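You operate a simulated robot arm through the tools that you are given. There is no shell and no other tool.

You are at the controls of a simulated robot arm. One attempt, no reset.

Task
Clear the jam: set the outfeed rail to the M mark and run both bottles through.
Fine: main switch off before the purple rail knob; clamp it again; stop the belt; keep hands and held things off the running belt. Where these are worked on the way, their far stop is far enough and under half their travel is too little: main switch, purple rail knob.

It is judged by the outcome, as a careful person would: the job done as asked, and still so three seconds after it is handed in. It fails if anything else is knocked over, pushed out of place, dropped, spilled or broken.

Robot
A 6-joint arm with a two-finger parallel gripper, fixed in place. Base frame: the origin is on the floor under the middle of its stand, x ahead of it, y to its left, z up. Lengths are in m, angles in rad, forces in N, time in s.
It reaches about 1.347 m from its shoulder. Its first joint turns from -2.897 to 2.897 rad. Payload 3.91 kg.
The TCP is the grasp point between the finger pads, 0.03 m short of the fingertips. In the tool frame z runs along the fingers and y along their closing line. The gripper opens to 0.11 m. The fingers are 0.02 m wide and 0.01 m thick; the gripper's body (0.048 by 0.112 m) begins 0.055 m behind the TCP.
Orientation is told as [roll, pitch, yaw] about the base's x, y, z axes, in that order, counted from this pose: with the fingers straight down and closing along the base's y, the tool's x points along the base's -x, its y along +y and its z along -z.

Tools
- The arm moves only by the tool step_arm. Its argument "rows" is a list of rows, each a list of 7 numbers: the gripper command, from -1 (shut) to 1 (fully open), values between in proportion, then the shift along the base's x, y, z in m, then the turn, a rotation vector about the base's x, y, z in rad. In form: [[grip, tx, ty, tz, rx, ry, rz], ...]. A call has 1 to 20 rows; each row shifts and turns the commanded pose from where the row before left it. A row lasts 0.2 s, in which the tool goes at most 0.05 m and 0.15 rad; a call with a longer step from one row to the next is refused whole, and so is a gripper value outside its range. Where a pose cannot be reached the arm comes as near as it can. A force on the tool above 40 N (or 10 N above the force at the start of the call, whichever is more), or a blocked arm, ends the call early, and 0.2 s more pass. Each finger travels about 0.108 m/s and halts on what it meets, pressing with about 40 N; the grip force reading is that of the motor and also rises with nothing between the fingers. The clock runs only during rows and for 0.2 s after the last one: add rows that do not move to give the fingers time. The reply holds the time, the measured pose of the TCP, the force on the tool along the base axes, the opening and the grip force, in the units named above and with some noise, with the torque about the TCP (base axes, N m) and any sound that the robot's microphone picked up.
- Cameras (640 x 400 px; columns grow to the right, rows downward): "scene" is fixed at [0.2187, 0.6485, 1.5021]; the picture's right is [0.00, -1.00, 0.00], its down [-0.81, -0.00, -0.59] and it looks along [0.59, 0.00, -0.81] (base axes); focal length 214 px, centre (320, 200). "wrist" rides on the gripper at [0.072, 0.017, -0.103] in the tool frame; the picture's right is [-0.23, 0.97, 0.00], its down [-0.76, -0.18, -0.62] and it looks along [-0.61, -0.14, 0.78] (tool axes); focal length 222 px, centre (320, 200).
- capture(camera): a new picture of that camera. It takes no simulated time.
- pixel_to_xyz(camera, pixels): for up to 12 pixels [column, row] of the newest picture of that camera ("zoom" is the newest enlarged one), the place [x, y, z] in the base frame of the surface seen there, good to about 0.002 m. It takes no simulated time.
- inspect(camera, box): a new picture of the part [left, top, right, bottom] of that camera's present view, enlarged. It takes no simulated time.
- finish_job(): hands the job in; it is judged then, once.

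Open the gripper and draw the arm clear of the work before you hand the job in, unless the task says otherwise.

The tools are called by a JSON object that holds its "op" and its "data". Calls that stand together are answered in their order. step_arm: Moves the arm, as the interface text tells. Its arguments: {"type":"object","properties":{"rows":{"type":"array","items":{"type":"array","items":{"type":"number"}}}},"required":["rows"]} The other tools are called the same way: capture (camera) takes a picture; pixel_to_xyz (camera, pixels) gives the place of the surface under pixels of a picture; inspect (camera, box) takes an enlarged picture of a part of a camera's view; finish_job () hands the job in.

At the start:

```text
clock: 0.0
tool_pos: [0.587, 0.0799, 1.2969]
orientation: [0.001, -0.001, -0.001]
force: [0.1, -0.5, -0.5]
torque: [-0.02, 0.0, -0.01]
width: 0.1101
finger_force: 0.1
```

scene: 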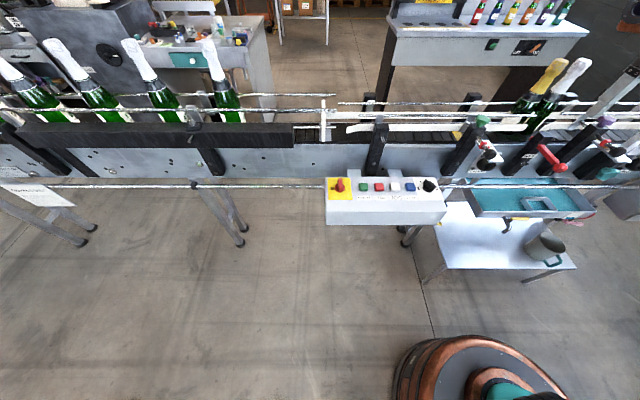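
wrist: 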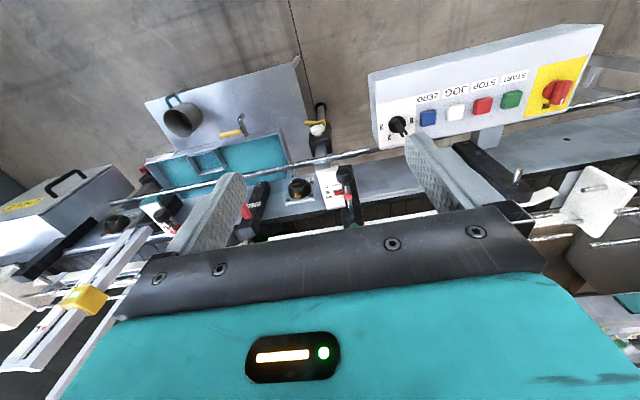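

I start by examining the scene: the control box at about (385,190), bottles at (540,90), knobs around (480-610,120-160). I'll enlarge these areas.

{"op": "inspect", "data": {"camera": "scene", "box": [440, 50, 640, 175]}}

{"op": "inspect", "data": {"camera": "scene", "box": [310, 160, 460, 250]}}

{"op": "inspect", "data": {"camera": "wrist", "box": [0, 130, 200, 370]}}

{"op": "inspect", "data": {"camera": "wrist", "box": [360, 20, 620, 180]}}

```text
3.20 times, centred on (540, 112) of scene
```

zoom: 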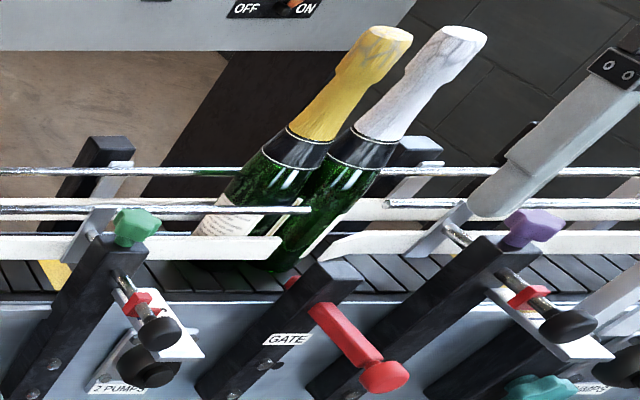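

```text
4.27 times, centred on (385, 205) of scene
```

zoom: 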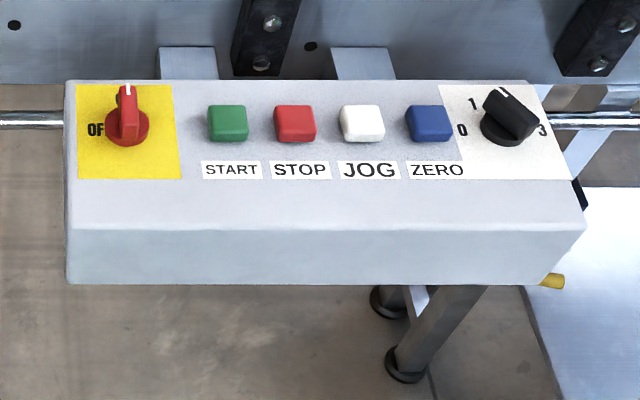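

```text
1.67 times, centred on (100, 250) of wrist
```

zoom: 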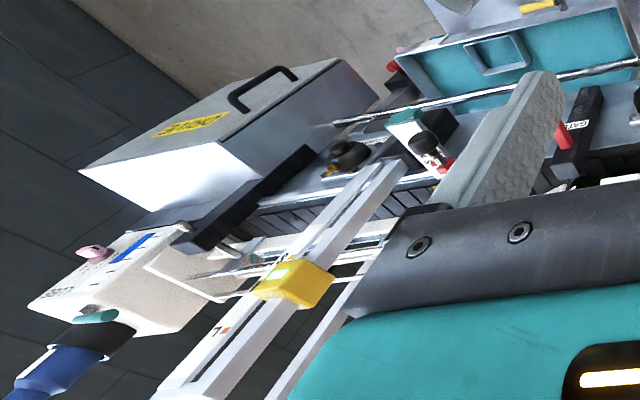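

```text
2.46 times, centred on (490, 100) of wrist
```

zoom: 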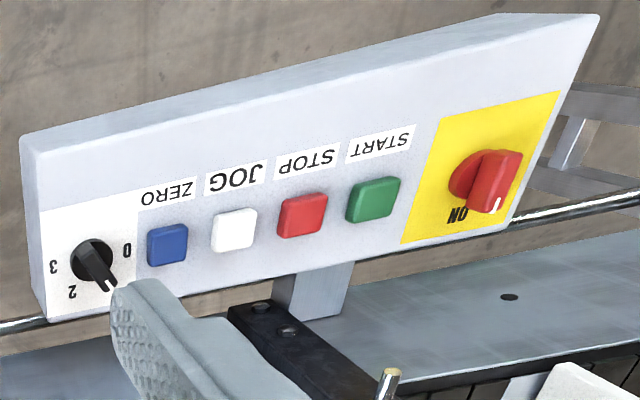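

The outfeed (right) has a purple knob at zoom (535,225) near a clamp post with a scale plate. I get the positions of several features.

{"op": "inspect", "data": {"camera": "scene", "box": [540, 60, 640, 200]}}

{"op": "pixel_to_xyz", "data": {"camera": "scene", "pixels": [[339, 184], [363, 187], [379, 187], [395, 187], [411, 186], [429, 186], [606, 121], [482, 121], [555, 165], [552, 68], [578, 68], [618, 150]]}}

{"op": "pixel_to_xyz", "data": {"camera": "wrist", "pixels": [[85, 298], [68, 330], [120, 225], [50, 340], [555, 92], [511, 99], [482, 105], [455, 112], [428, 117], [399, 125]]}}

```text
2.86 times, centred on (590, 130) of scene
```

zoom: 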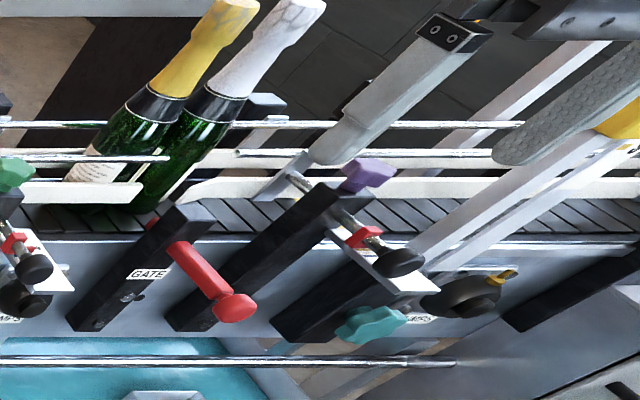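

```text
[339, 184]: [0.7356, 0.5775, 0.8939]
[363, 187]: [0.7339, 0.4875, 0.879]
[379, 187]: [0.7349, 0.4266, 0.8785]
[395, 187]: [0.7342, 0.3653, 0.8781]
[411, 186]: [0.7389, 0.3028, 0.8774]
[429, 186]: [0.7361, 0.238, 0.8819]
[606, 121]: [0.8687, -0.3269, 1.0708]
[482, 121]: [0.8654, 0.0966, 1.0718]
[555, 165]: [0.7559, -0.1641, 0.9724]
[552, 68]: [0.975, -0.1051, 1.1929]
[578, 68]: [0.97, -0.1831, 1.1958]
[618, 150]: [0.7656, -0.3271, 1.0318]
```

```text
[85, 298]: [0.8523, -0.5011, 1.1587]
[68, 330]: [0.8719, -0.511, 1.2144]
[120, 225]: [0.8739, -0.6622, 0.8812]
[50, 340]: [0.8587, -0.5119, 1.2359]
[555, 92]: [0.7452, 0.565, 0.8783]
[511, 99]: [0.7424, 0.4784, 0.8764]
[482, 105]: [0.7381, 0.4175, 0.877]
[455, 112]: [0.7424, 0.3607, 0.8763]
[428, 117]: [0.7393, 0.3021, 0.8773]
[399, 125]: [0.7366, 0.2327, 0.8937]
```

The purple knob is near (0.869,-0.327,1.07), with its scale plate just in front of it. I move the wrist sideways at the present height to look at it.

{"op": "step_arm", "data": {"rows": [[1, 0, -0.05, 0, 0, 0, 0], [1, 0, -0.05, 0, 0, 0, 0], [1, 0, -0.05, 0, 0, 0, 0], [1, 0, -0.05, 0, 0, 0, 0], [1, 0, -0.05, 0, 0, 0, 0], [1, 0, -0.05, 0, 0, 0, 0], [1, 0, -0.04, 0, 0, 0, 0], [1, 0, 0, 0, 0, 0, 0]]}}

{"op": "capture", "data": {"camera": "wrist"}}

{"op": "capture", "data": {"camera": "scene"}}

```text
clock: 1.8
tool_pos: [0.5871, -0.2634, 1.295]
orientation: [0.0, -0.005, -0.001]
force: [-0.3, -0.1, 0.7]
torque: [-0.03, 0.02, -0.01]
width: 0.1101
finger_force: 0.0
```

```text
taken
```

wrist: 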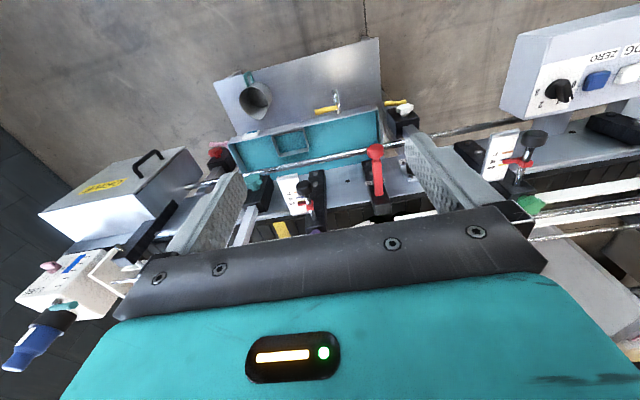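

```text
taken
```

scene: 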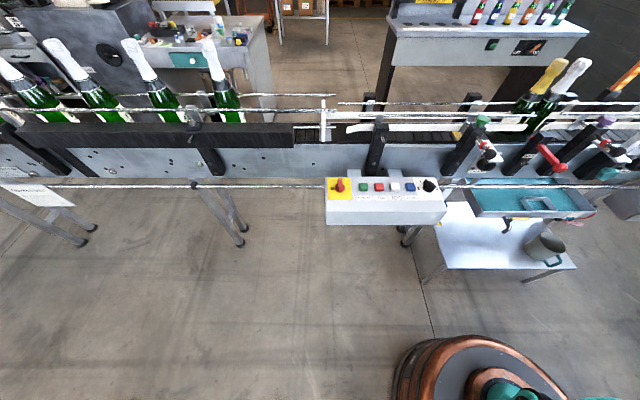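

{"op": "inspect", "data": {"camera": "wrist", "box": [240, 120, 440, 245]}}

{"op": "inspect", "data": {"camera": "wrist", "box": [440, 100, 640, 245]}}

{"op": "inspect", "data": {"camera": "wrist", "box": [0, 140, 180, 380]}}

{"op": "inspect", "data": {"camera": "scene", "box": [500, 50, 640, 190]}}

```text
3.20 times, centred on (340, 182) of wrist
```

zoom: 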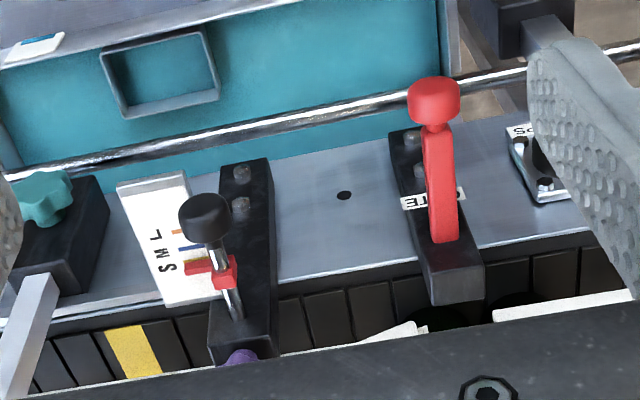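

```text
2.76 times, centred on (540, 172) of wrist
```

zoom: 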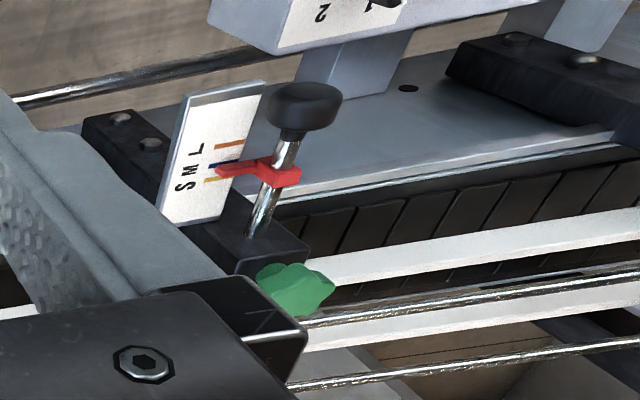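

```text
1.67 times, centred on (90, 260) of wrist
```

zoom: 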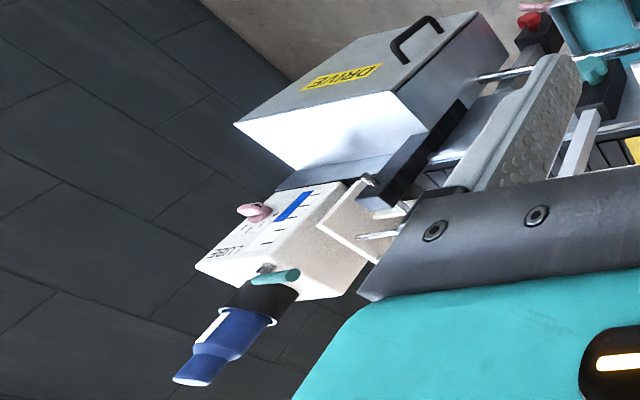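

```text
2.86 times, centred on (570, 120) of scene
```

zoom: 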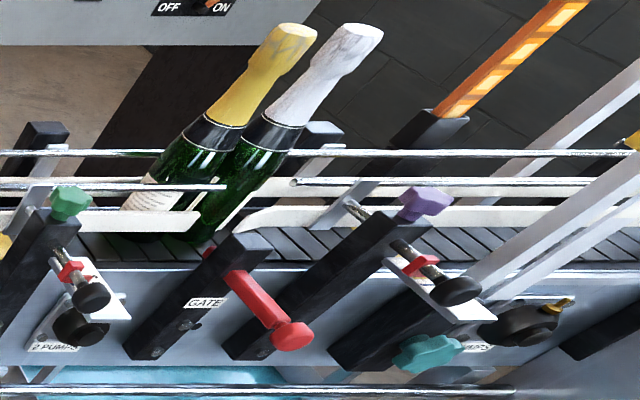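

The infeed pointer stands at M (blue) and the outfeed pointer at S (yellow); M is one mark towards me. Now I go to look at the control box from above.

{"op": "step_arm", "data": {"rows": [[1, 0, 0.05, 0, 0, 0, 0], [1, 0, 0.05, 0, 0, 0, 0], [1, 0, 0.05, 0, 0, 0, 0], [1, 0, 0.05, 0, 0, 0, 0], [1, 0, 0.05, 0, 0, 0, 0], [1, 0, 0.05, 0, 0, 0, 0], [1, 0, 0.05, 0, 0, 0, 0], [1, 0, 0.05, 0, 0, 0, 0], [1, 0, 0.05, 0, 0, 0, 0], [1, 0, 0.05, 0, 0, 0, 0], [1, 0, 0.05, 0, 0, 0, 0], [1, 0, 0.05, 0, 0, 0, 0], [1, 0, 0.05, 0, 0, 0, 0], [1, 0.02, 0.02, -0.04, 0, 0, 0], [1, 0.02, 0, -0.04, 0, 0, 0], [1, 0.02, 0, -0.04, 0, 0, 0], [1, 0.02, 0, -0.03, 0, 0, 0], [1, 0, 0, 0, 0, 0, 0]]}}

{"op": "capture", "data": {"camera": "wrist"}}

{"op": "capture", "data": {"camera": "scene"}}

```text
clock: 5.6
tool_pos: [0.662, 0.4064, 1.1279]
orientation: [0.001, -0.001, -0.001]
force: [-1.0, 0.4, 0.6]
torque: [-0.02, 0.02, 0.01]
width: 0.1102
finger_force: 0.0
out of reach, approached as far as the arm can: row 10, 12, 13
```

```text
taken
```

wrist: 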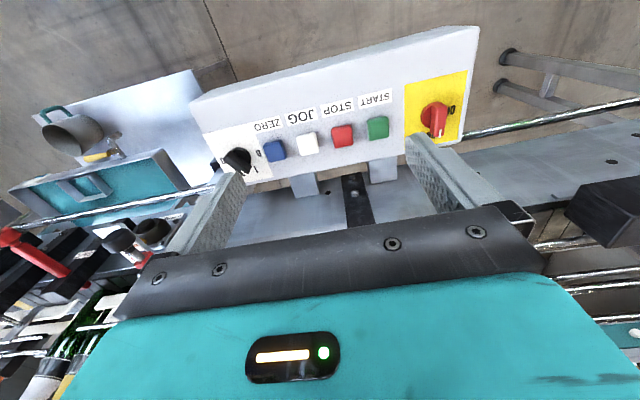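

```text
taken
```

scene: 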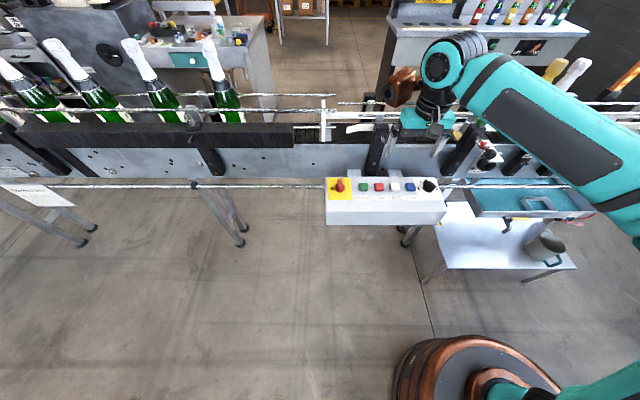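

The control box fills the upper middle of the wrist picture. I enlarge it to read the main switch and the selector.

{"op": "inspect", "data": {"camera": "wrist", "box": [380, 50, 490, 150]}}

{"op": "inspect", "data": {"camera": "wrist", "box": [190, 80, 410, 200]}}

{"op": "inspect", "data": {"camera": "scene", "box": [320, 170, 370, 205]}}

{"op": "pixel_to_xyz", "data": {"camera": "wrist", "pixels": [[435, 103], [432, 128], [436, 110], [420, 90], [455, 125], [450, 85], [415, 130], [378, 128], [342, 135], [236, 158], [376, 112], [345, 110]]}}

```text
4.00 times, centred on (435, 100) of wrist
```

zoom: 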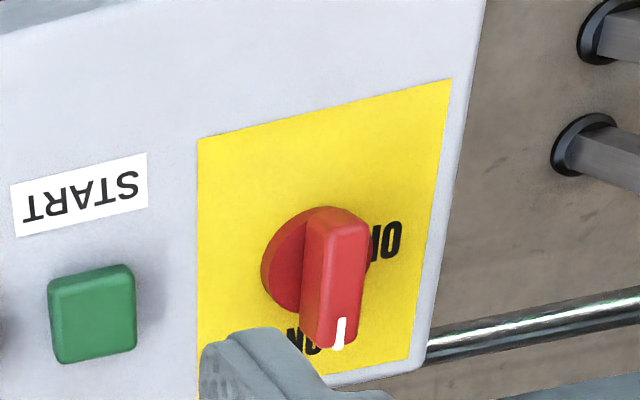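

```text
2.91 times, centred on (300, 140) of wrist
```

zoom: 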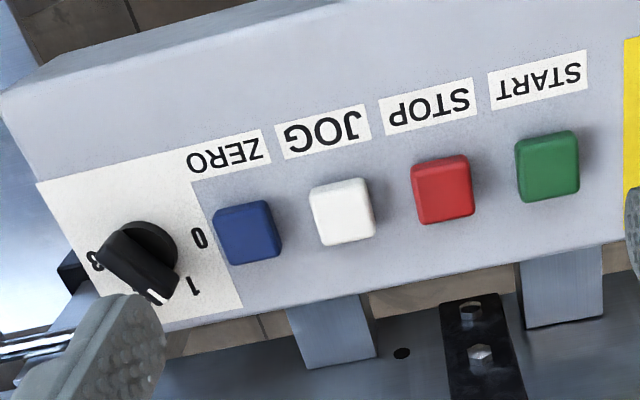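

```text
11.43 times, centred on (345, 188) of scene
```

zoom: 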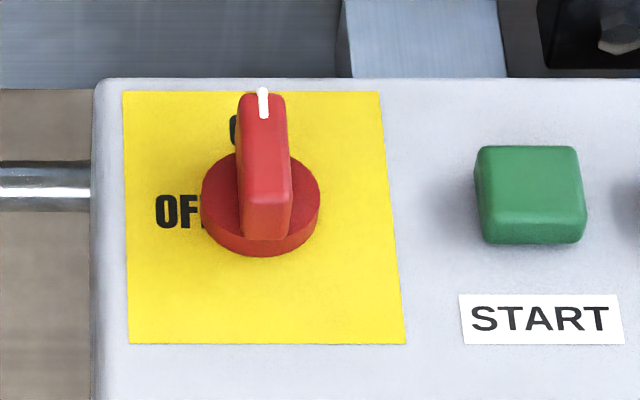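

```text
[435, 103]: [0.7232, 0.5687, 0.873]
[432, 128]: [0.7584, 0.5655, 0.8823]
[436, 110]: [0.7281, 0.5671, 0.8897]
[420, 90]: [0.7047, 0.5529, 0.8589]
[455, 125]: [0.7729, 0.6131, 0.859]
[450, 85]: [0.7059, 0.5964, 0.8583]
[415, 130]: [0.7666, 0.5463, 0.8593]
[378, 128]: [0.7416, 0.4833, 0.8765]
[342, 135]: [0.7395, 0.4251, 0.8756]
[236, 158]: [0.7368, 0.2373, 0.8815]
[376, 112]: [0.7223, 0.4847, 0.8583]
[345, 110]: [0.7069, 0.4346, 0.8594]
```

The main switch bar points to ON (+x), OFF lies on the +y side, so it needs a quarter turn counter-clockwise. I read exact points of the switch from the enlarged scene picture.

{"op": "pixel_to_xyz", "data": {"camera": "zoom", "pixels": [[204, 205], [316, 210], [262, 250], [240, 150], [288, 150], [262, 150], [263, 95], [263, 200], [265, 180], [240, 225], [288, 225], [263, 110]]}}

{"op": "pixel_to_xyz", "data": {"camera": "wrist", "pixels": [[427, 105], [431, 105], [435, 106], [439, 106], [443, 106], [428, 115], [436, 115], [443, 115], [436, 120], [434, 134], [425, 120], [428, 102]]}}

```text
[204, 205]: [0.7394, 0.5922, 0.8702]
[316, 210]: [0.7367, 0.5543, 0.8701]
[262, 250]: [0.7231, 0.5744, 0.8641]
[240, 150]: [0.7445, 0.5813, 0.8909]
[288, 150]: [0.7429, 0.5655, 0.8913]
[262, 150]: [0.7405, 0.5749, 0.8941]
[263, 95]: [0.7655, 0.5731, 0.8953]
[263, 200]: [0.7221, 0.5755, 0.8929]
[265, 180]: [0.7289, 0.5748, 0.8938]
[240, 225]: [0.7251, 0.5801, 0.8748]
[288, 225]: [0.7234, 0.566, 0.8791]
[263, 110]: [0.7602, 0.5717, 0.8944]
```

```text
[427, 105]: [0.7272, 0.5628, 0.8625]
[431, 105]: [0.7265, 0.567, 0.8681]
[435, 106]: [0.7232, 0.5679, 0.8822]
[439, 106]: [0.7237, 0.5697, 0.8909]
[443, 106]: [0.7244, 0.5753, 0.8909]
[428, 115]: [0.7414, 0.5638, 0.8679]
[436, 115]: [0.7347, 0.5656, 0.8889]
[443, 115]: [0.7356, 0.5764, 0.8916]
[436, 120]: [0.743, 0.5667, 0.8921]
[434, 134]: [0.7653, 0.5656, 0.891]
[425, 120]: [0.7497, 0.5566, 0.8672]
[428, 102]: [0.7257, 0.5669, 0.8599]
```

Switch axis is about (0.741, 0.573), bar top at z 0.894, disc top 0.870. I move above it with the gripper narrowed to about 0.055.

{"op": "step_arm", "data": {"rows": [[0, 0.0158, 0.0334, -0.0256, 0, 0, 0], [0, 0.0158, 0.0334, -0.0256, 0, 0, 0], [0, 0.0158, 0.0334, -0.0256, 0, 0, 0], [0, 0.0158, 0.0334, -0.0256, 0, 0, 0], [0, 0.0158, 0.0334, -0.0256, 0, 0, 0], [0, 0, 0, 0, 0, 0, 0]]}}

{"op": "capture", "data": {"camera": "wrist"}}

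{"op": "capture", "data": {"camera": "scene"}}

```text
clock: 7.0
tool_pos: [0.7423, 0.5735, 1.0002]
orientation: [-0.001, 0.0, 0.001]
force: [0.3, -0.8, 0.2]
torque: [0.01, -0.02, -0.02]
width: 0.055
finger_force: 0.0
```

```text
taken
```

wrist: 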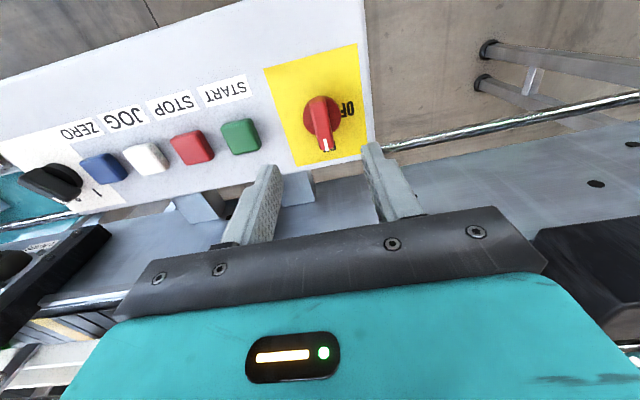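

```text
taken
```

scene: 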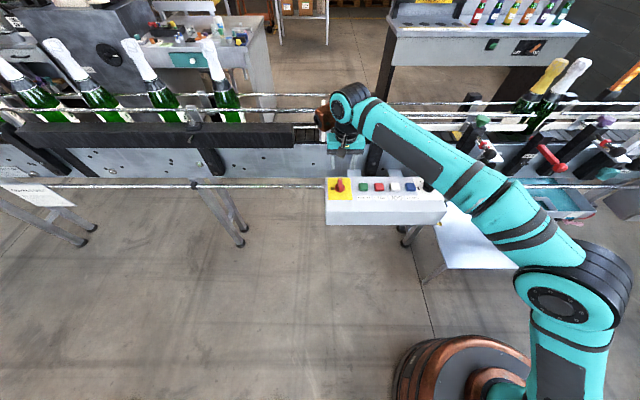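

The fingers hang straight above the switch (322,120). I lower to z 0.905 and close on the bar.

{"op": "step_arm", "data": {"rows": [[0, 0, 0, -0.04, 0, 0, 0], [0, -0.001, 0, -0.04, 0, 0, 0], [0, 0, 0, -0.015, 0, 0, 0], [0, 0, 0, 0, 0, 0, 0]]}}

{"op": "inspect", "data": {"camera": "scene", "box": [310, 130, 400, 210]}}

{"op": "capture", "data": {"camera": "wrist"}}

```text
clock: 8.0
tool_pos: [0.7411, 0.5725, 0.9049]
orientation: [0.001, 0.001, 0.0]
force: [0.2, -0.1, 0.8]
torque: [0.01, 0.02, 0.02]
width: 0.0547
finger_force: 0.0
```

```text
5.00 times, centred on (355, 170) of scene
```

zoom: 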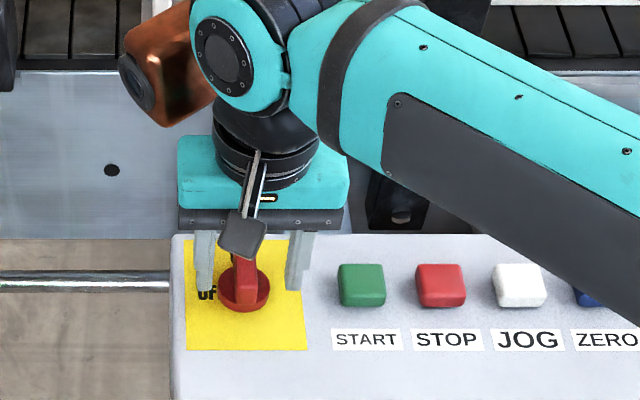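

```text
taken
```

wrist: 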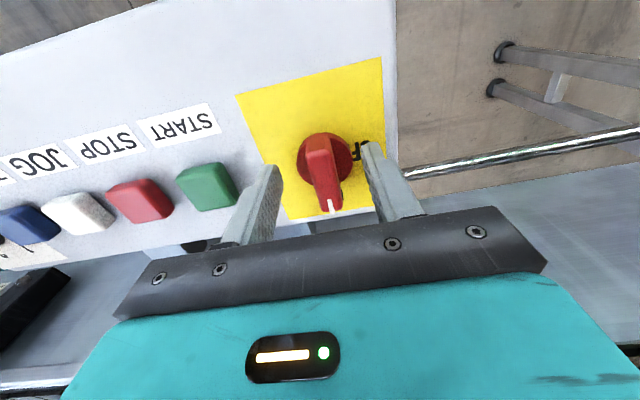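

The bar lies between the fingers. I close on it.

{"op": "step_arm", "data": {"rows": [[-1, 0, 0, 0, 0, 0, 0], [-1, 0, 0, 0, 0, 0, 0], [-1, 0, 0, 0, 0, 0, 0]]}}

{"op": "inspect", "data": {"camera": "wrist", "box": [220, 90, 440, 230]}}

```text
clock: 8.8
tool_pos: [0.7386, 0.5758, 0.9042]
orientation: [0.0, 0.0, 0.002]
force: [10.5, 24.6, 2.6]
torque: [0.52, -1.47, 0.08]
width: 0.0158
finger_force: 44.7
```

```text
2.86 times, centred on (330, 160) of wrist
```

zoom: 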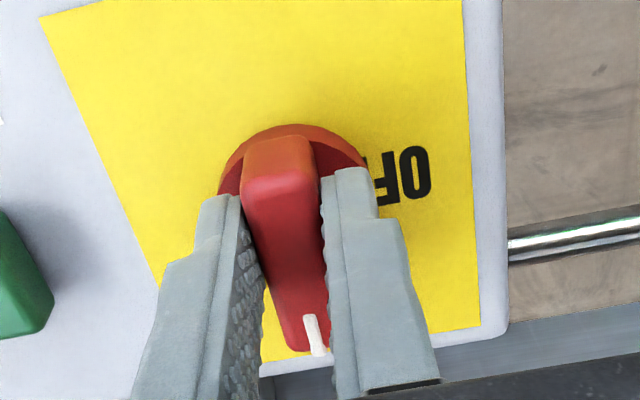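

The grip holds (opening 0.0158) but with 24.6 N side load; the bar centre is about 3 mm further +y. I shift the command to relieve it.

{"op": "step_arm", "data": {"rows": [[-1, -0.001, 0.003, 0, 0, 0, 0], [-1, 0, 0, 0, 0, 0, 0]]}}

```text
clock: 9.4
tool_pos: [0.7403, 0.5745, 0.9051]
orientation: [0.0, 0.0, -0.002]
force: [16.8, 12.1, 12.8]
torque: [0.12, 0.09, 0.11]
width: 0.0159
finger_force: 44.5
```

I wait a moment to see whether the load settles.

{"op": "step_arm", "data": {"rows": [[-1, 0, 0.001, 0, 0, 0, 0], [-1, 0, 0, 0, 0, 0, 0]]}}

```text
clock: 10.0
tool_pos: [0.7407, 0.5742, 0.9051]
orientation: [0.0, 0.002, -0.002]
force: [14.4, -20.1, 14.3]
torque: [-0.38, -0.91, 0.0]
width: 0.0158
finger_force: 45.5
```

{"op": "step_arm", "data": {"rows": [[-1, 0.001, -0.0005, 0.0005, 0, 0, 0], [-1, 0, 0, 0, 0, 0, 0]]}}

```text
clock: 10.5
tool_pos: [0.7413, 0.5755, 0.9052]
orientation: [-0.004, 0.001, 0.001]
force: [-5.2, -40.0, 0.7]
torque: [-0.43, -1.02, -0.15]
width: 0.0158
finger_force: 44.8
stopped in row 2: the force on the tool passed its limit at 42 N (the readings are from after the stop); the commanded pose is now the measured one
```

The side load swings about with a tight grip (−40 N in y now). I slacken the fingers to about 0.019 so that they only embrace the bar.

{"op": "step_arm", "data": {"rows": [[-0.65, 0, 0, 0, 0, 0, 0], [-0.65, 0, 0, 0, 0, 0, 0], [-0.65, 0, 0, 0, 0, 0, 0]]}}

{"op": "inspect", "data": {"camera": "wrist", "box": [220, 90, 440, 230]}}

```text
clock: 11.3
tool_pos: [0.7394, 0.5793, 0.9045]
orientation: [-0.004, 0.001, 0.001]
force: [1.5, -5.6, 0.3]
torque: [-0.03, 0.04, -0.04]
width: 0.0216
finger_force: 2.8
```

```text
2.86 times, centred on (330, 160) of wrist
```

zoom: 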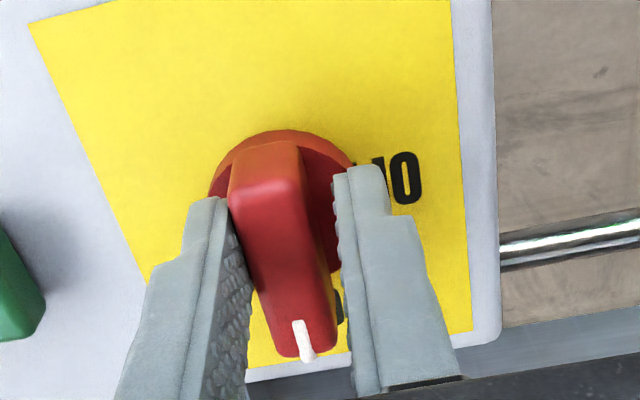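

The −y finger still touches while the +y finger has a gap; I shift −3.5 mm in y to centre it.

{"op": "step_arm", "data": {"rows": [[-0.65, 0.0015, -0.0035, 0, 0.002, 0, 0], [-0.65, 0, 0, 0, 0, 0, 0]]}}

{"op": "inspect", "data": {"camera": "wrist", "box": [220, 90, 440, 230]}}

```text
clock: 11.9
tool_pos: [0.741, 0.5741, 0.9028]
orientation: [-0.002, 0.001, 0.003]
force: [0.3, 0.1, 0.4]
torque: [-0.04, 0.02, 0.01]
width: 0.0193
finger_force: 0.1
```

```text
2.86 times, centred on (330, 160) of wrist
```

zoom: 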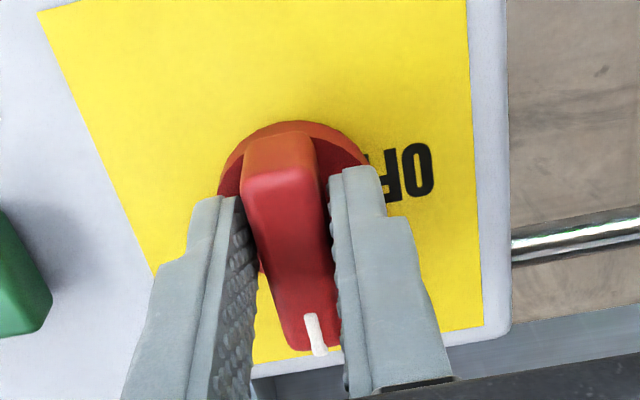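

No load now and the bar sits freely between the fingers. I turn the tool counter-clockwise about z.

{"op": "step_arm", "data": {"rows": [[-0.65, 0, 0, 0, 0, 0, 0.14], [-0.65, 0, 0, 0, 0, 0, 0.14], [-0.65, 0, 0, 0, 0, 0, 0.14], [-0.65, 0, 0, 0, 0, 0, 0.14], [-0.65, 0, 0, 0, 0, 0, 0.14], [-0.65, 0, 0, 0, 0, 0, 0]]}}

{"op": "inspect", "data": {"camera": "wrist", "box": [220, 90, 440, 230]}}

```text
clock: 13.3
tool_pos: [0.7417, 0.5738, 0.9044]
orientation: [-0.001, 0.001, 0.702]
force: [2.8, -3.4, -1.5]
torque: [-0.03, 0.01, -0.06]
width: 0.0209
finger_force: 1.7
```

```text
2.86 times, centred on (330, 160) of wrist
```

zoom: 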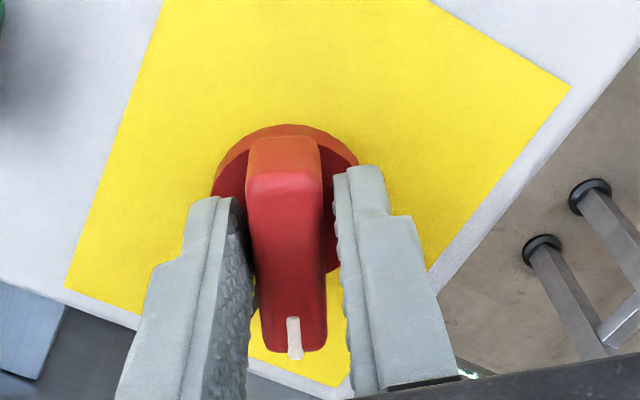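

The bar follows with little load. I keep turning towards OFF.

{"op": "step_arm", "data": {"rows": [[-0.65, 0, 0, 0, 0, 0, 0.14], [-0.65, 0, 0, 0, 0, 0, 0.14], [-0.65, 0, 0, 0, 0, 0, 0.14], [-0.65, 0, 0, 0, 0, 0, 0.14], [-0.65, 0, 0, 0, 0, 0, 0.14], [-0.65, 0, 0, 0, 0, 0, 0.14], [-0.65, 0, 0, 0, 0, 0, 0]]}}

{"op": "inspect", "data": {"camera": "wrist", "box": [220, 90, 440, 230]}}

{"op": "inspect", "data": {"camera": "scene", "box": [310, 130, 400, 210]}}

```text
clock: 14.9
tool_pos: [0.741, 0.5747, 0.9046]
orientation: [0.0, 0.002, 1.541]
force: [7.5, -2.4, -1.6]
torque: [0.05, -0.05, 0.08]
width: 0.0224
finger_force: 3.3
```

```text
2.86 times, centred on (330, 160) of wrist
```

zoom: 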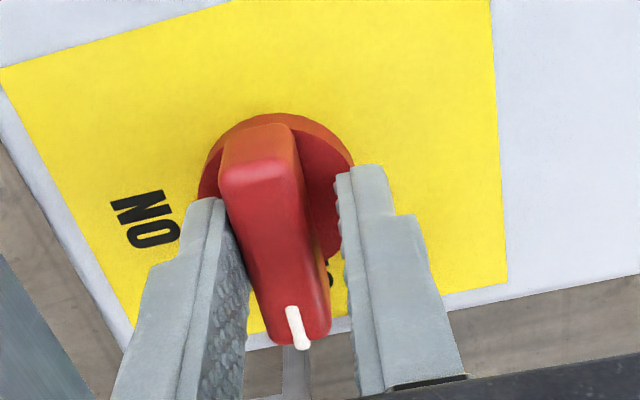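

```text
5.00 times, centred on (355, 170) of scene
```

zoom: 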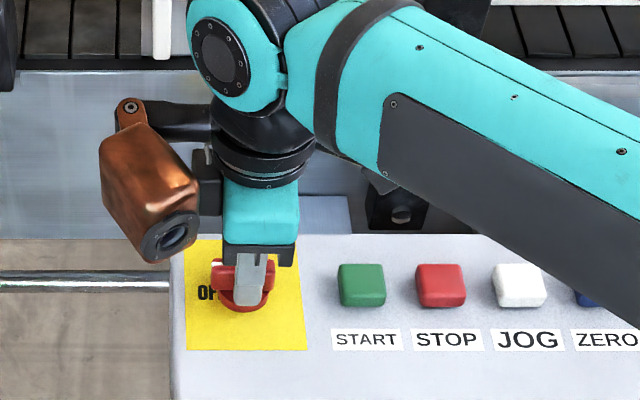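

The bar now points to +y (OFF). I turn a bit more to make sure it is against its stop.

{"op": "step_arm", "data": {"rows": [[-0.65, 0, 0, 0, 0, 0, 0.1], [-0.65, 0, 0, 0, 0, 0, 0.1], [-0.65, 0, 0, 0, 0, 0, 0]]}}

{"op": "inspect", "data": {"camera": "wrist", "box": [220, 90, 440, 230]}}

```text
clock: 15.7
tool_pos: [0.7426, 0.574, 0.9044]
orientation: [-0.001, 0.0, 1.74]
force: [13.6, -6.4, -0.3]
torque: [-0.07, -0.15, -0.23]
width: 0.0256
finger_force: 6.6
```

```text
2.86 times, centred on (330, 160) of wrist
```

zoom: 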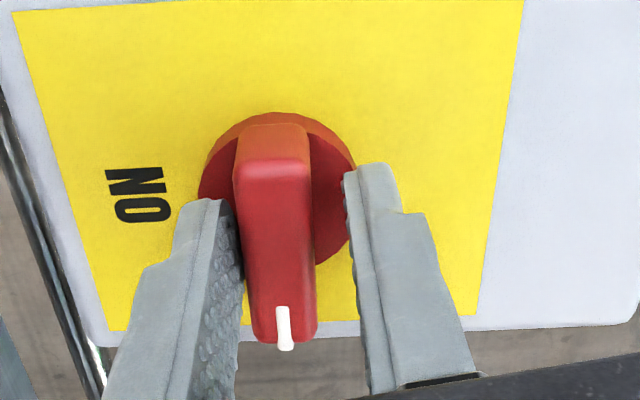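

The bar is parallel to the label's edges, at its stop, and the fingers are being spread, so OFF is reached. I turn back slightly, open and rise.

{"op": "step_arm", "data": {"rows": [[-0.3, 0, 0, 0, 0, 0, -0.1], [0, 0, 0, 0, 0, 0, -0.07], [0, 0, 0, 0, 0, 0, 0], [0, 0, 0, 0.04, 0, 0, 0], [0, 0, 0, 0.05, 0, 0, 0], [0, 0, 0, 0.05, 0, 0, 0], [0, 0, 0, 0, 0, 0, 0]]}}

{"op": "inspect", "data": {"camera": "scene", "box": [310, 160, 460, 240]}}

{"op": "capture", "data": {"camera": "wrist"}}

```text
clock: 17.3
tool_pos: [0.741, 0.5711, 1.0436]
orientation: [-0.002, 0.001, 1.571]
force: [0.6, 0.0, -0.9]
torque: [-0.02, 0.0, -0.03]
width: 0.0549
finger_force: 0.0
```

```text
4.27 times, centred on (385, 200) of scene
```

zoom: 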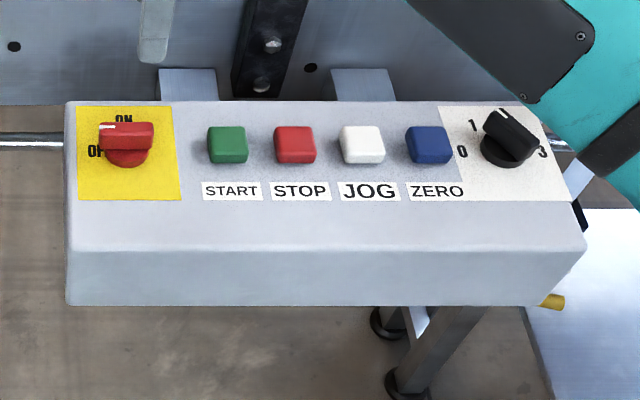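

```text
taken
```

wrist: 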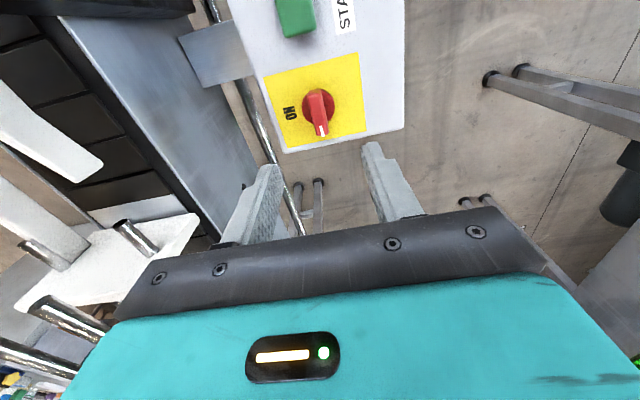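

The switch shows OFF (white mark left). Now I rise, turn back and travel to view the outfeed side: bottles, gate and purple knob.

{"op": "step_arm", "data": {"rows": [[0, -0.006, -0.044, 0.01, 0, 0, -0.0924], [0, -0.006, -0.044, 0.01, 0, 0, -0.0924], [0, -0.006, -0.044, 0.01, 0, 0, -0.0924], [0, -0.006, -0.044, 0.01, 0, 0, -0.0924], [0, -0.006, -0.044, 0.01, 0, 0, -0.0924], [0, -0.006, -0.044, 0.01, 0, 0, -0.0924], [0, -0.006, -0.044, 0.01, 0, 0, -0.0924], [0, -0.006, -0.044, 0.01, 0, 0, -0.0924], [0, -0.006, -0.044, 0.01, 0, 0, -0.0924], [0, -0.006, -0.044, 0.01, 0, 0, -0.0924], [0, -0.006, -0.044, 0.01, 0, 0, -0.0924], [0, -0.006, -0.044, 0.01, 0, 0, -0.0924], [0, -0.006, -0.044, 0.01, 0, 0, -0.0924], [0, -0.006, -0.044, 0.01, 0, 0, -0.0924], [0, -0.006, -0.044, 0.01, 0, 0, -0.0924], [0, -0.006, -0.044, 0.01, 0, 0, -0.0924], [0, -0.006, -0.044, 0.01, 0, 0, -0.0924], [0, 0, 0, 0, 0, 0, 0]]}}

{"op": "capture", "data": {"camera": "wrist"}}

{"op": "capture", "data": {"camera": "scene"}}

```text
clock: 21.1
tool_pos: [0.6365, -0.174, 1.2142]
orientation: [-0.002, 0.002, -0.001]
force: [-0.5, -0.4, 0.0]
torque: [-0.01, 0.01, -0.01]
width: 0.0553
finger_force: 0.0
```

```text
taken
```

wrist: 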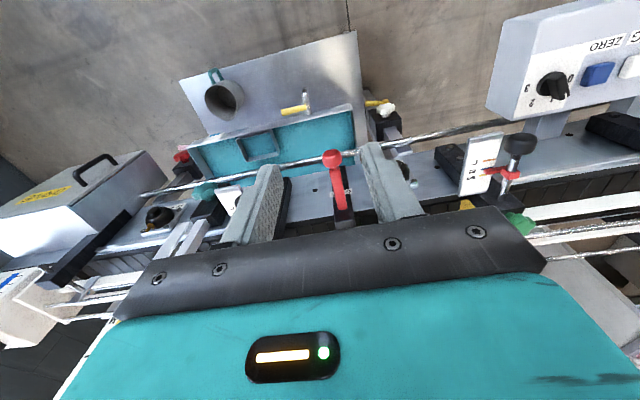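

```text
taken
```

scene: 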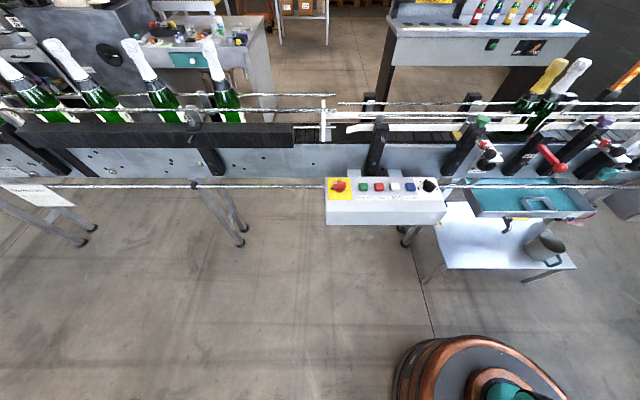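

The switch reads OFF in the scene picture as well. I pitch the tool forward so the wrist camera can look at the belt, bottles and purple post.

{"op": "step_arm", "data": {"rows": [[0, 0.005, -0.02, 0.015, 0, -0.12, 0], [0, 0.005, -0.02, 0.015, 0, -0.12, 0], [0, 0.005, -0.02, 0.015, 0, -0.12, 0], [0, 0.005, -0.02, 0.01, 0, -0.12, 0], [0, 0.005, -0.02, 0.01, 0, -0.12, 0], [0, 0, 0, 0, 0, 0, 0]]}}

{"op": "capture", "data": {"camera": "wrist"}}

```text
clock: 22.5
tool_pos: [0.6656, -0.2745, 1.279]
orientation: [-0.004, -0.6, 0.001]
force: [-0.1, -0.9, -0.4]
torque: [-0.03, -0.01, 0.01]
width: 0.0552
finger_force: 0.1
```

```text
taken
```

wrist: 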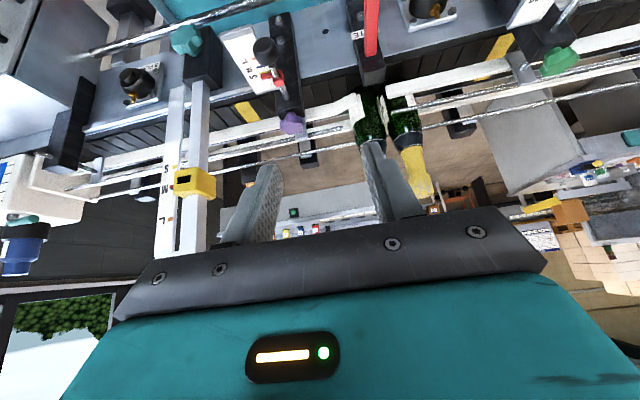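

Now the belt and the bottles are visible. I enlarge the outfeed area and bottle area.

{"op": "inspect", "data": {"camera": "wrist", "box": [210, 20, 330, 170]}}

{"op": "inspect", "data": {"camera": "wrist", "box": [300, 0, 480, 200]}}

{"op": "inspect", "data": {"camera": "wrist", "box": [0, 80, 240, 260]}}

{"op": "pixel_to_xyz", "data": {"camera": "wrist", "pixels": [[292, 122], [284, 122], [300, 122], [292, 114], [292, 132], [265, 50], [271, 74], [283, 78], [240, 50], [374, 100], [400, 105], [372, 40]]}}

```text
2.67 times, centred on (270, 95) of wrist
```

zoom: 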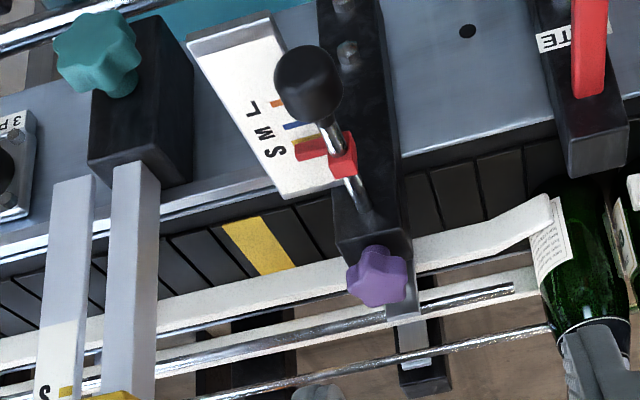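

```text
2.00 times, centred on (390, 100) of wrist
```

zoom: 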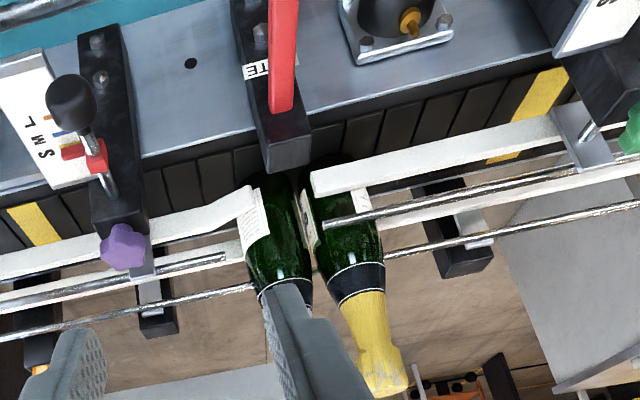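

```text
2.22 times, centred on (120, 170) of wrist
```

zoom: 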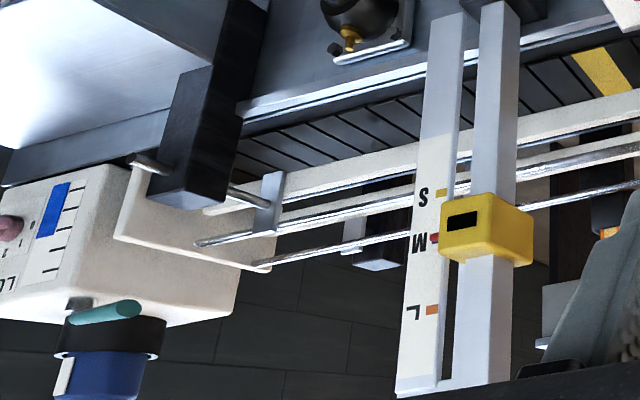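

```text
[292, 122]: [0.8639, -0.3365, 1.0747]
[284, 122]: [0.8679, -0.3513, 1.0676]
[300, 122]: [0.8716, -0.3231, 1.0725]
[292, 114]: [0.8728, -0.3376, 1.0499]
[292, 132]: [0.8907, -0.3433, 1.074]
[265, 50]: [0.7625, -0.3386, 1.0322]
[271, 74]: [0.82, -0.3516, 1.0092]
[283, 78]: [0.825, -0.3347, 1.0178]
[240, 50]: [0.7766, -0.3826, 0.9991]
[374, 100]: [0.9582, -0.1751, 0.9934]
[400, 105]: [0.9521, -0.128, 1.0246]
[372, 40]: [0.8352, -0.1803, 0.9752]
```

The pointer is at S (yellow). I check the gate closely and measure the scale marks.

{"op": "inspect", "data": {"camera": "scene", "box": [505, 90, 585, 180]}}

{"op": "inspect", "data": {"camera": "wrist", "box": [230, 30, 320, 110]}}

```text
4.44 times, centred on (545, 135) of scene
```

zoom: 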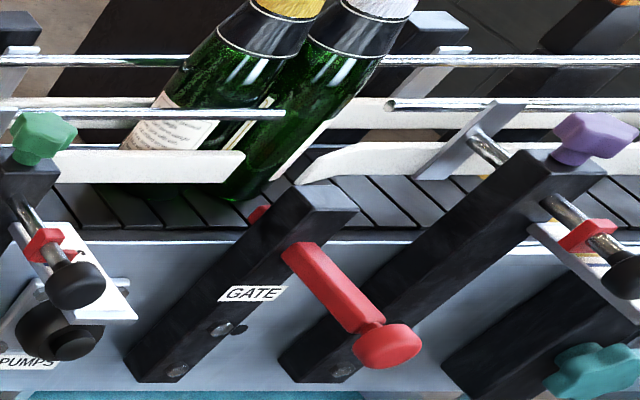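

```text
5.00 times, centred on (275, 70) of wrist
```

zoom: 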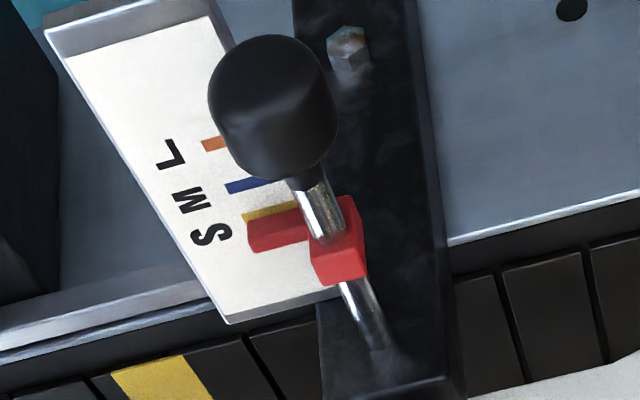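

{"op": "pixel_to_xyz", "data": {"camera": "zoom", "pixels": [[212, 143], [240, 187], [262, 213], [260, 235], [285, 232], [330, 240], [325, 215], [345, 310], [150, 150], [275, 110], [310, 190], [290, 60]]}}

{"op": "inspect", "data": {"camera": "scene", "box": [535, 120, 575, 150]}}

{"op": "pixel_to_xyz", "data": {"camera": "scene", "pixels": [[551, 137], [552, 138], [563, 133], [572, 140], [575, 148], [591, 168], [537, 140], [557, 118]]}}

```text
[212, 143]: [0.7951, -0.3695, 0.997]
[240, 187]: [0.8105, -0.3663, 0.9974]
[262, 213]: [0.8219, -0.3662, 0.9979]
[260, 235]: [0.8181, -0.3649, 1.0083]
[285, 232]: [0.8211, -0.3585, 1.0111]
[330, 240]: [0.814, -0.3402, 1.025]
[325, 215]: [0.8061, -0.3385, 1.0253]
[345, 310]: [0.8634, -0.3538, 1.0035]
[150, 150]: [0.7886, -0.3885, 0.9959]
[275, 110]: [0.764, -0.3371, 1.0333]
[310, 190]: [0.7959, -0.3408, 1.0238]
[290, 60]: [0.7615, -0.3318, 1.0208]
```

```text
13.33 times, centred on (555, 135) of scene
```

zoom: 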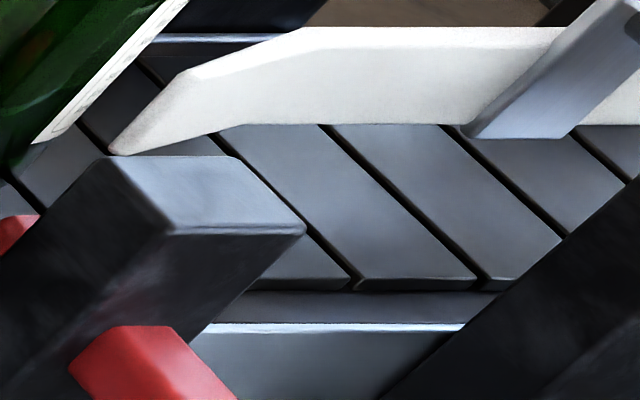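

```text
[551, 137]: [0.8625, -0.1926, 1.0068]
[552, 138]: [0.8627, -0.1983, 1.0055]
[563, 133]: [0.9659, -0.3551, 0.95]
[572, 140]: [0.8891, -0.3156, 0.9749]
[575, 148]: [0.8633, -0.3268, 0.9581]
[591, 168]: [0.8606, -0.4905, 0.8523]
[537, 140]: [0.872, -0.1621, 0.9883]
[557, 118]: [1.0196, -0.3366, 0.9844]
```

I get the gate's red parts: tip near scene (531,138), lever root (540,147), ball (558,167).

{"op": "pixel_to_xyz", "data": {"camera": "scene", "pixels": [[531, 138], [530, 138], [532, 137], [540, 148], [545, 153], [550, 160], [558, 167], [544, 134], [530, 132], [523, 135], [535, 150]]}}

{"op": "inspect", "data": {"camera": "scene", "box": [515, 125, 547, 145]}}

```text
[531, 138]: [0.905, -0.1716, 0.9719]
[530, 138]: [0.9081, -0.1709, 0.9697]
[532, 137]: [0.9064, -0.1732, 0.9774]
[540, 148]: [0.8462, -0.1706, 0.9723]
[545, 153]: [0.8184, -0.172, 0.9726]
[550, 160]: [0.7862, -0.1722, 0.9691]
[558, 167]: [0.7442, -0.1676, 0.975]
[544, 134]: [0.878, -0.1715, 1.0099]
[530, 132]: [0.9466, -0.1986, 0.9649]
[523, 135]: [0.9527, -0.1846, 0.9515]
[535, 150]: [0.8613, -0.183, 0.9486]
```

```text
16.00 times, centred on (531, 135) of scene
```

zoom: 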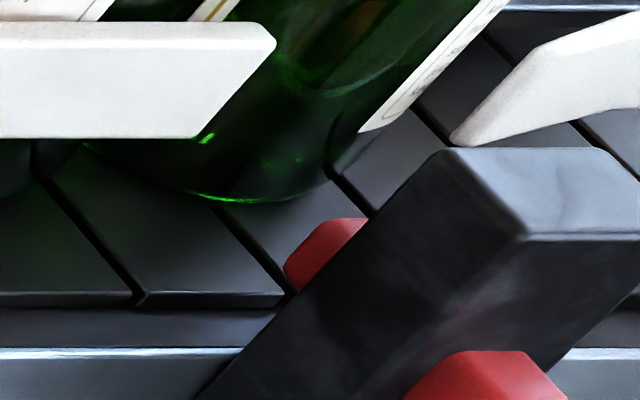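

The gate's red bar is withdrawn (tip at x 0.908, clear of the bottle), so I leave it alone. I enlarge the purple knob for its exact shape.

{"op": "inspect", "data": {"camera": "wrist", "box": [270, 100, 320, 150]}}

{"op": "inspect", "data": {"camera": "scene", "box": [590, 105, 630, 135]}}

```text
8.00 times, centred on (295, 125) of wrist
```

zoom: 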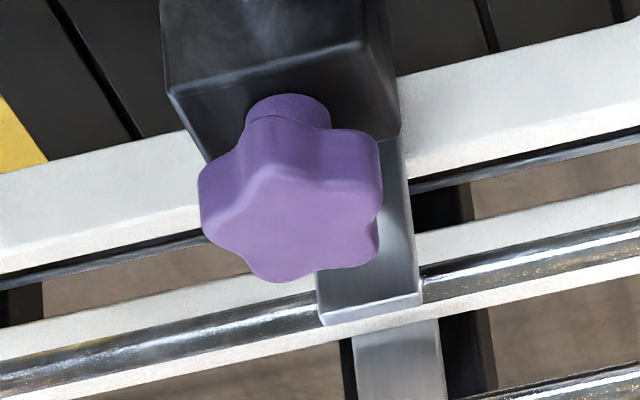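

```text
13.33 times, centred on (610, 120) of scene
```

zoom: 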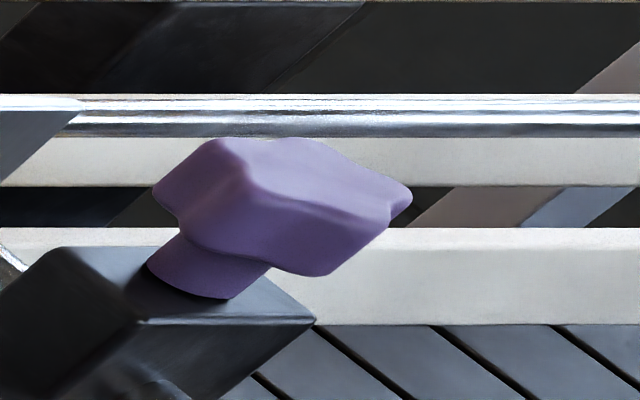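

A five-lobed knob on a short stem, vertical axis. I query points on it.

{"op": "pixel_to_xyz", "data": {"camera": "zoom", "pixels": [[220, 148], [300, 148], [398, 195], [300, 185], [350, 215], [250, 180], [170, 190], [205, 280], [235, 280], [290, 320], [60, 255], [320, 265]]}}

{"op": "pixel_to_xyz", "data": {"camera": "wrist", "pixels": [[282, 123], [301, 119], [301, 131], [290, 134], [281, 130], [288, 114], [293, 124], [292, 128], [283, 110], [300, 110], [277, 118], [306, 114]]}}

```text
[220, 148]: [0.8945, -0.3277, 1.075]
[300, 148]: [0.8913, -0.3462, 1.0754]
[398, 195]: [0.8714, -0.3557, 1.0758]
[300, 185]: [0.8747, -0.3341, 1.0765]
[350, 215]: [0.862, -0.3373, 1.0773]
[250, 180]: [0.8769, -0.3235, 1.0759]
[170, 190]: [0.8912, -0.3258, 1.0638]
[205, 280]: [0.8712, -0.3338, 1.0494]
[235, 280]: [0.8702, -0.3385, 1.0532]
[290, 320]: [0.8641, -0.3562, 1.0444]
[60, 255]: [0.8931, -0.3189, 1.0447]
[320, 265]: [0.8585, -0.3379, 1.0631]
```

```text
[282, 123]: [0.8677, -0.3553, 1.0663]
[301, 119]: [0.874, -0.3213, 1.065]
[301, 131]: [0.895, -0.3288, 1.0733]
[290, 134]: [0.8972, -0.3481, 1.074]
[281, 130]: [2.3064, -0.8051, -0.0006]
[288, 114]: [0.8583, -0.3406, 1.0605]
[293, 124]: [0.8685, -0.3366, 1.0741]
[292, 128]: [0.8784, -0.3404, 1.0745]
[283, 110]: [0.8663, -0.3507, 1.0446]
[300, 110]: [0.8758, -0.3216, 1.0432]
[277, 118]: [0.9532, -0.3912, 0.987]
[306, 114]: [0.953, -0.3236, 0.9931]
```

Knob: centre about (0.878,-0.338), lobes at 180°, 108°, 36°, −36°, −108°, radius 0.02, z 1.058–1.075. I check the heights of the neighbouring rods and the bridge before descending.

{"op": "pixel_to_xyz", "data": {"camera": "scene", "pixels": [[590, 103], [610, 103], [590, 112], [610, 112], [600, 95], [580, 112], [545, 113], [500, 113], [480, 105], [600, 108], [480, 112], [480, 128]]}}

{"op": "pixel_to_xyz", "data": {"camera": "wrist", "pixels": [[305, 135], [320, 130], [320, 143], [340, 155], [320, 118], [305, 125], [192, 182], [197, 100], [172, 100], [180, 215], [404, 185], [378, 140]]}}

```text
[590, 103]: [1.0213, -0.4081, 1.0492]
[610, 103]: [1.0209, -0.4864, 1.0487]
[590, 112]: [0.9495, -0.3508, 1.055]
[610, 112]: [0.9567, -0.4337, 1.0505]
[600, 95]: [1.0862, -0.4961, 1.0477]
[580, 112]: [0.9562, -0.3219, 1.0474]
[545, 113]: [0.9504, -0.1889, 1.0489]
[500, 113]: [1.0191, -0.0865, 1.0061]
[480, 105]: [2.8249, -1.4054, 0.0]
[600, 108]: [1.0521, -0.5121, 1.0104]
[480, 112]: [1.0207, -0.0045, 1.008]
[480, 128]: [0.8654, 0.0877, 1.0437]
```

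```text
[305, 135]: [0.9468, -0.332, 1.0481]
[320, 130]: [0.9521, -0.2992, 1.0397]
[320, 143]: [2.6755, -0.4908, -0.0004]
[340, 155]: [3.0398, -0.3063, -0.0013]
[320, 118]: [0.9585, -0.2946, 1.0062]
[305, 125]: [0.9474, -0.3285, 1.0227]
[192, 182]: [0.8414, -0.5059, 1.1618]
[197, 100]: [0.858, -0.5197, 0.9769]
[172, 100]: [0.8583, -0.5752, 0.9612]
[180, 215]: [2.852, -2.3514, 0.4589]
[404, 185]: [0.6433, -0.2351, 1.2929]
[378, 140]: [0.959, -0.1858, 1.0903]
```

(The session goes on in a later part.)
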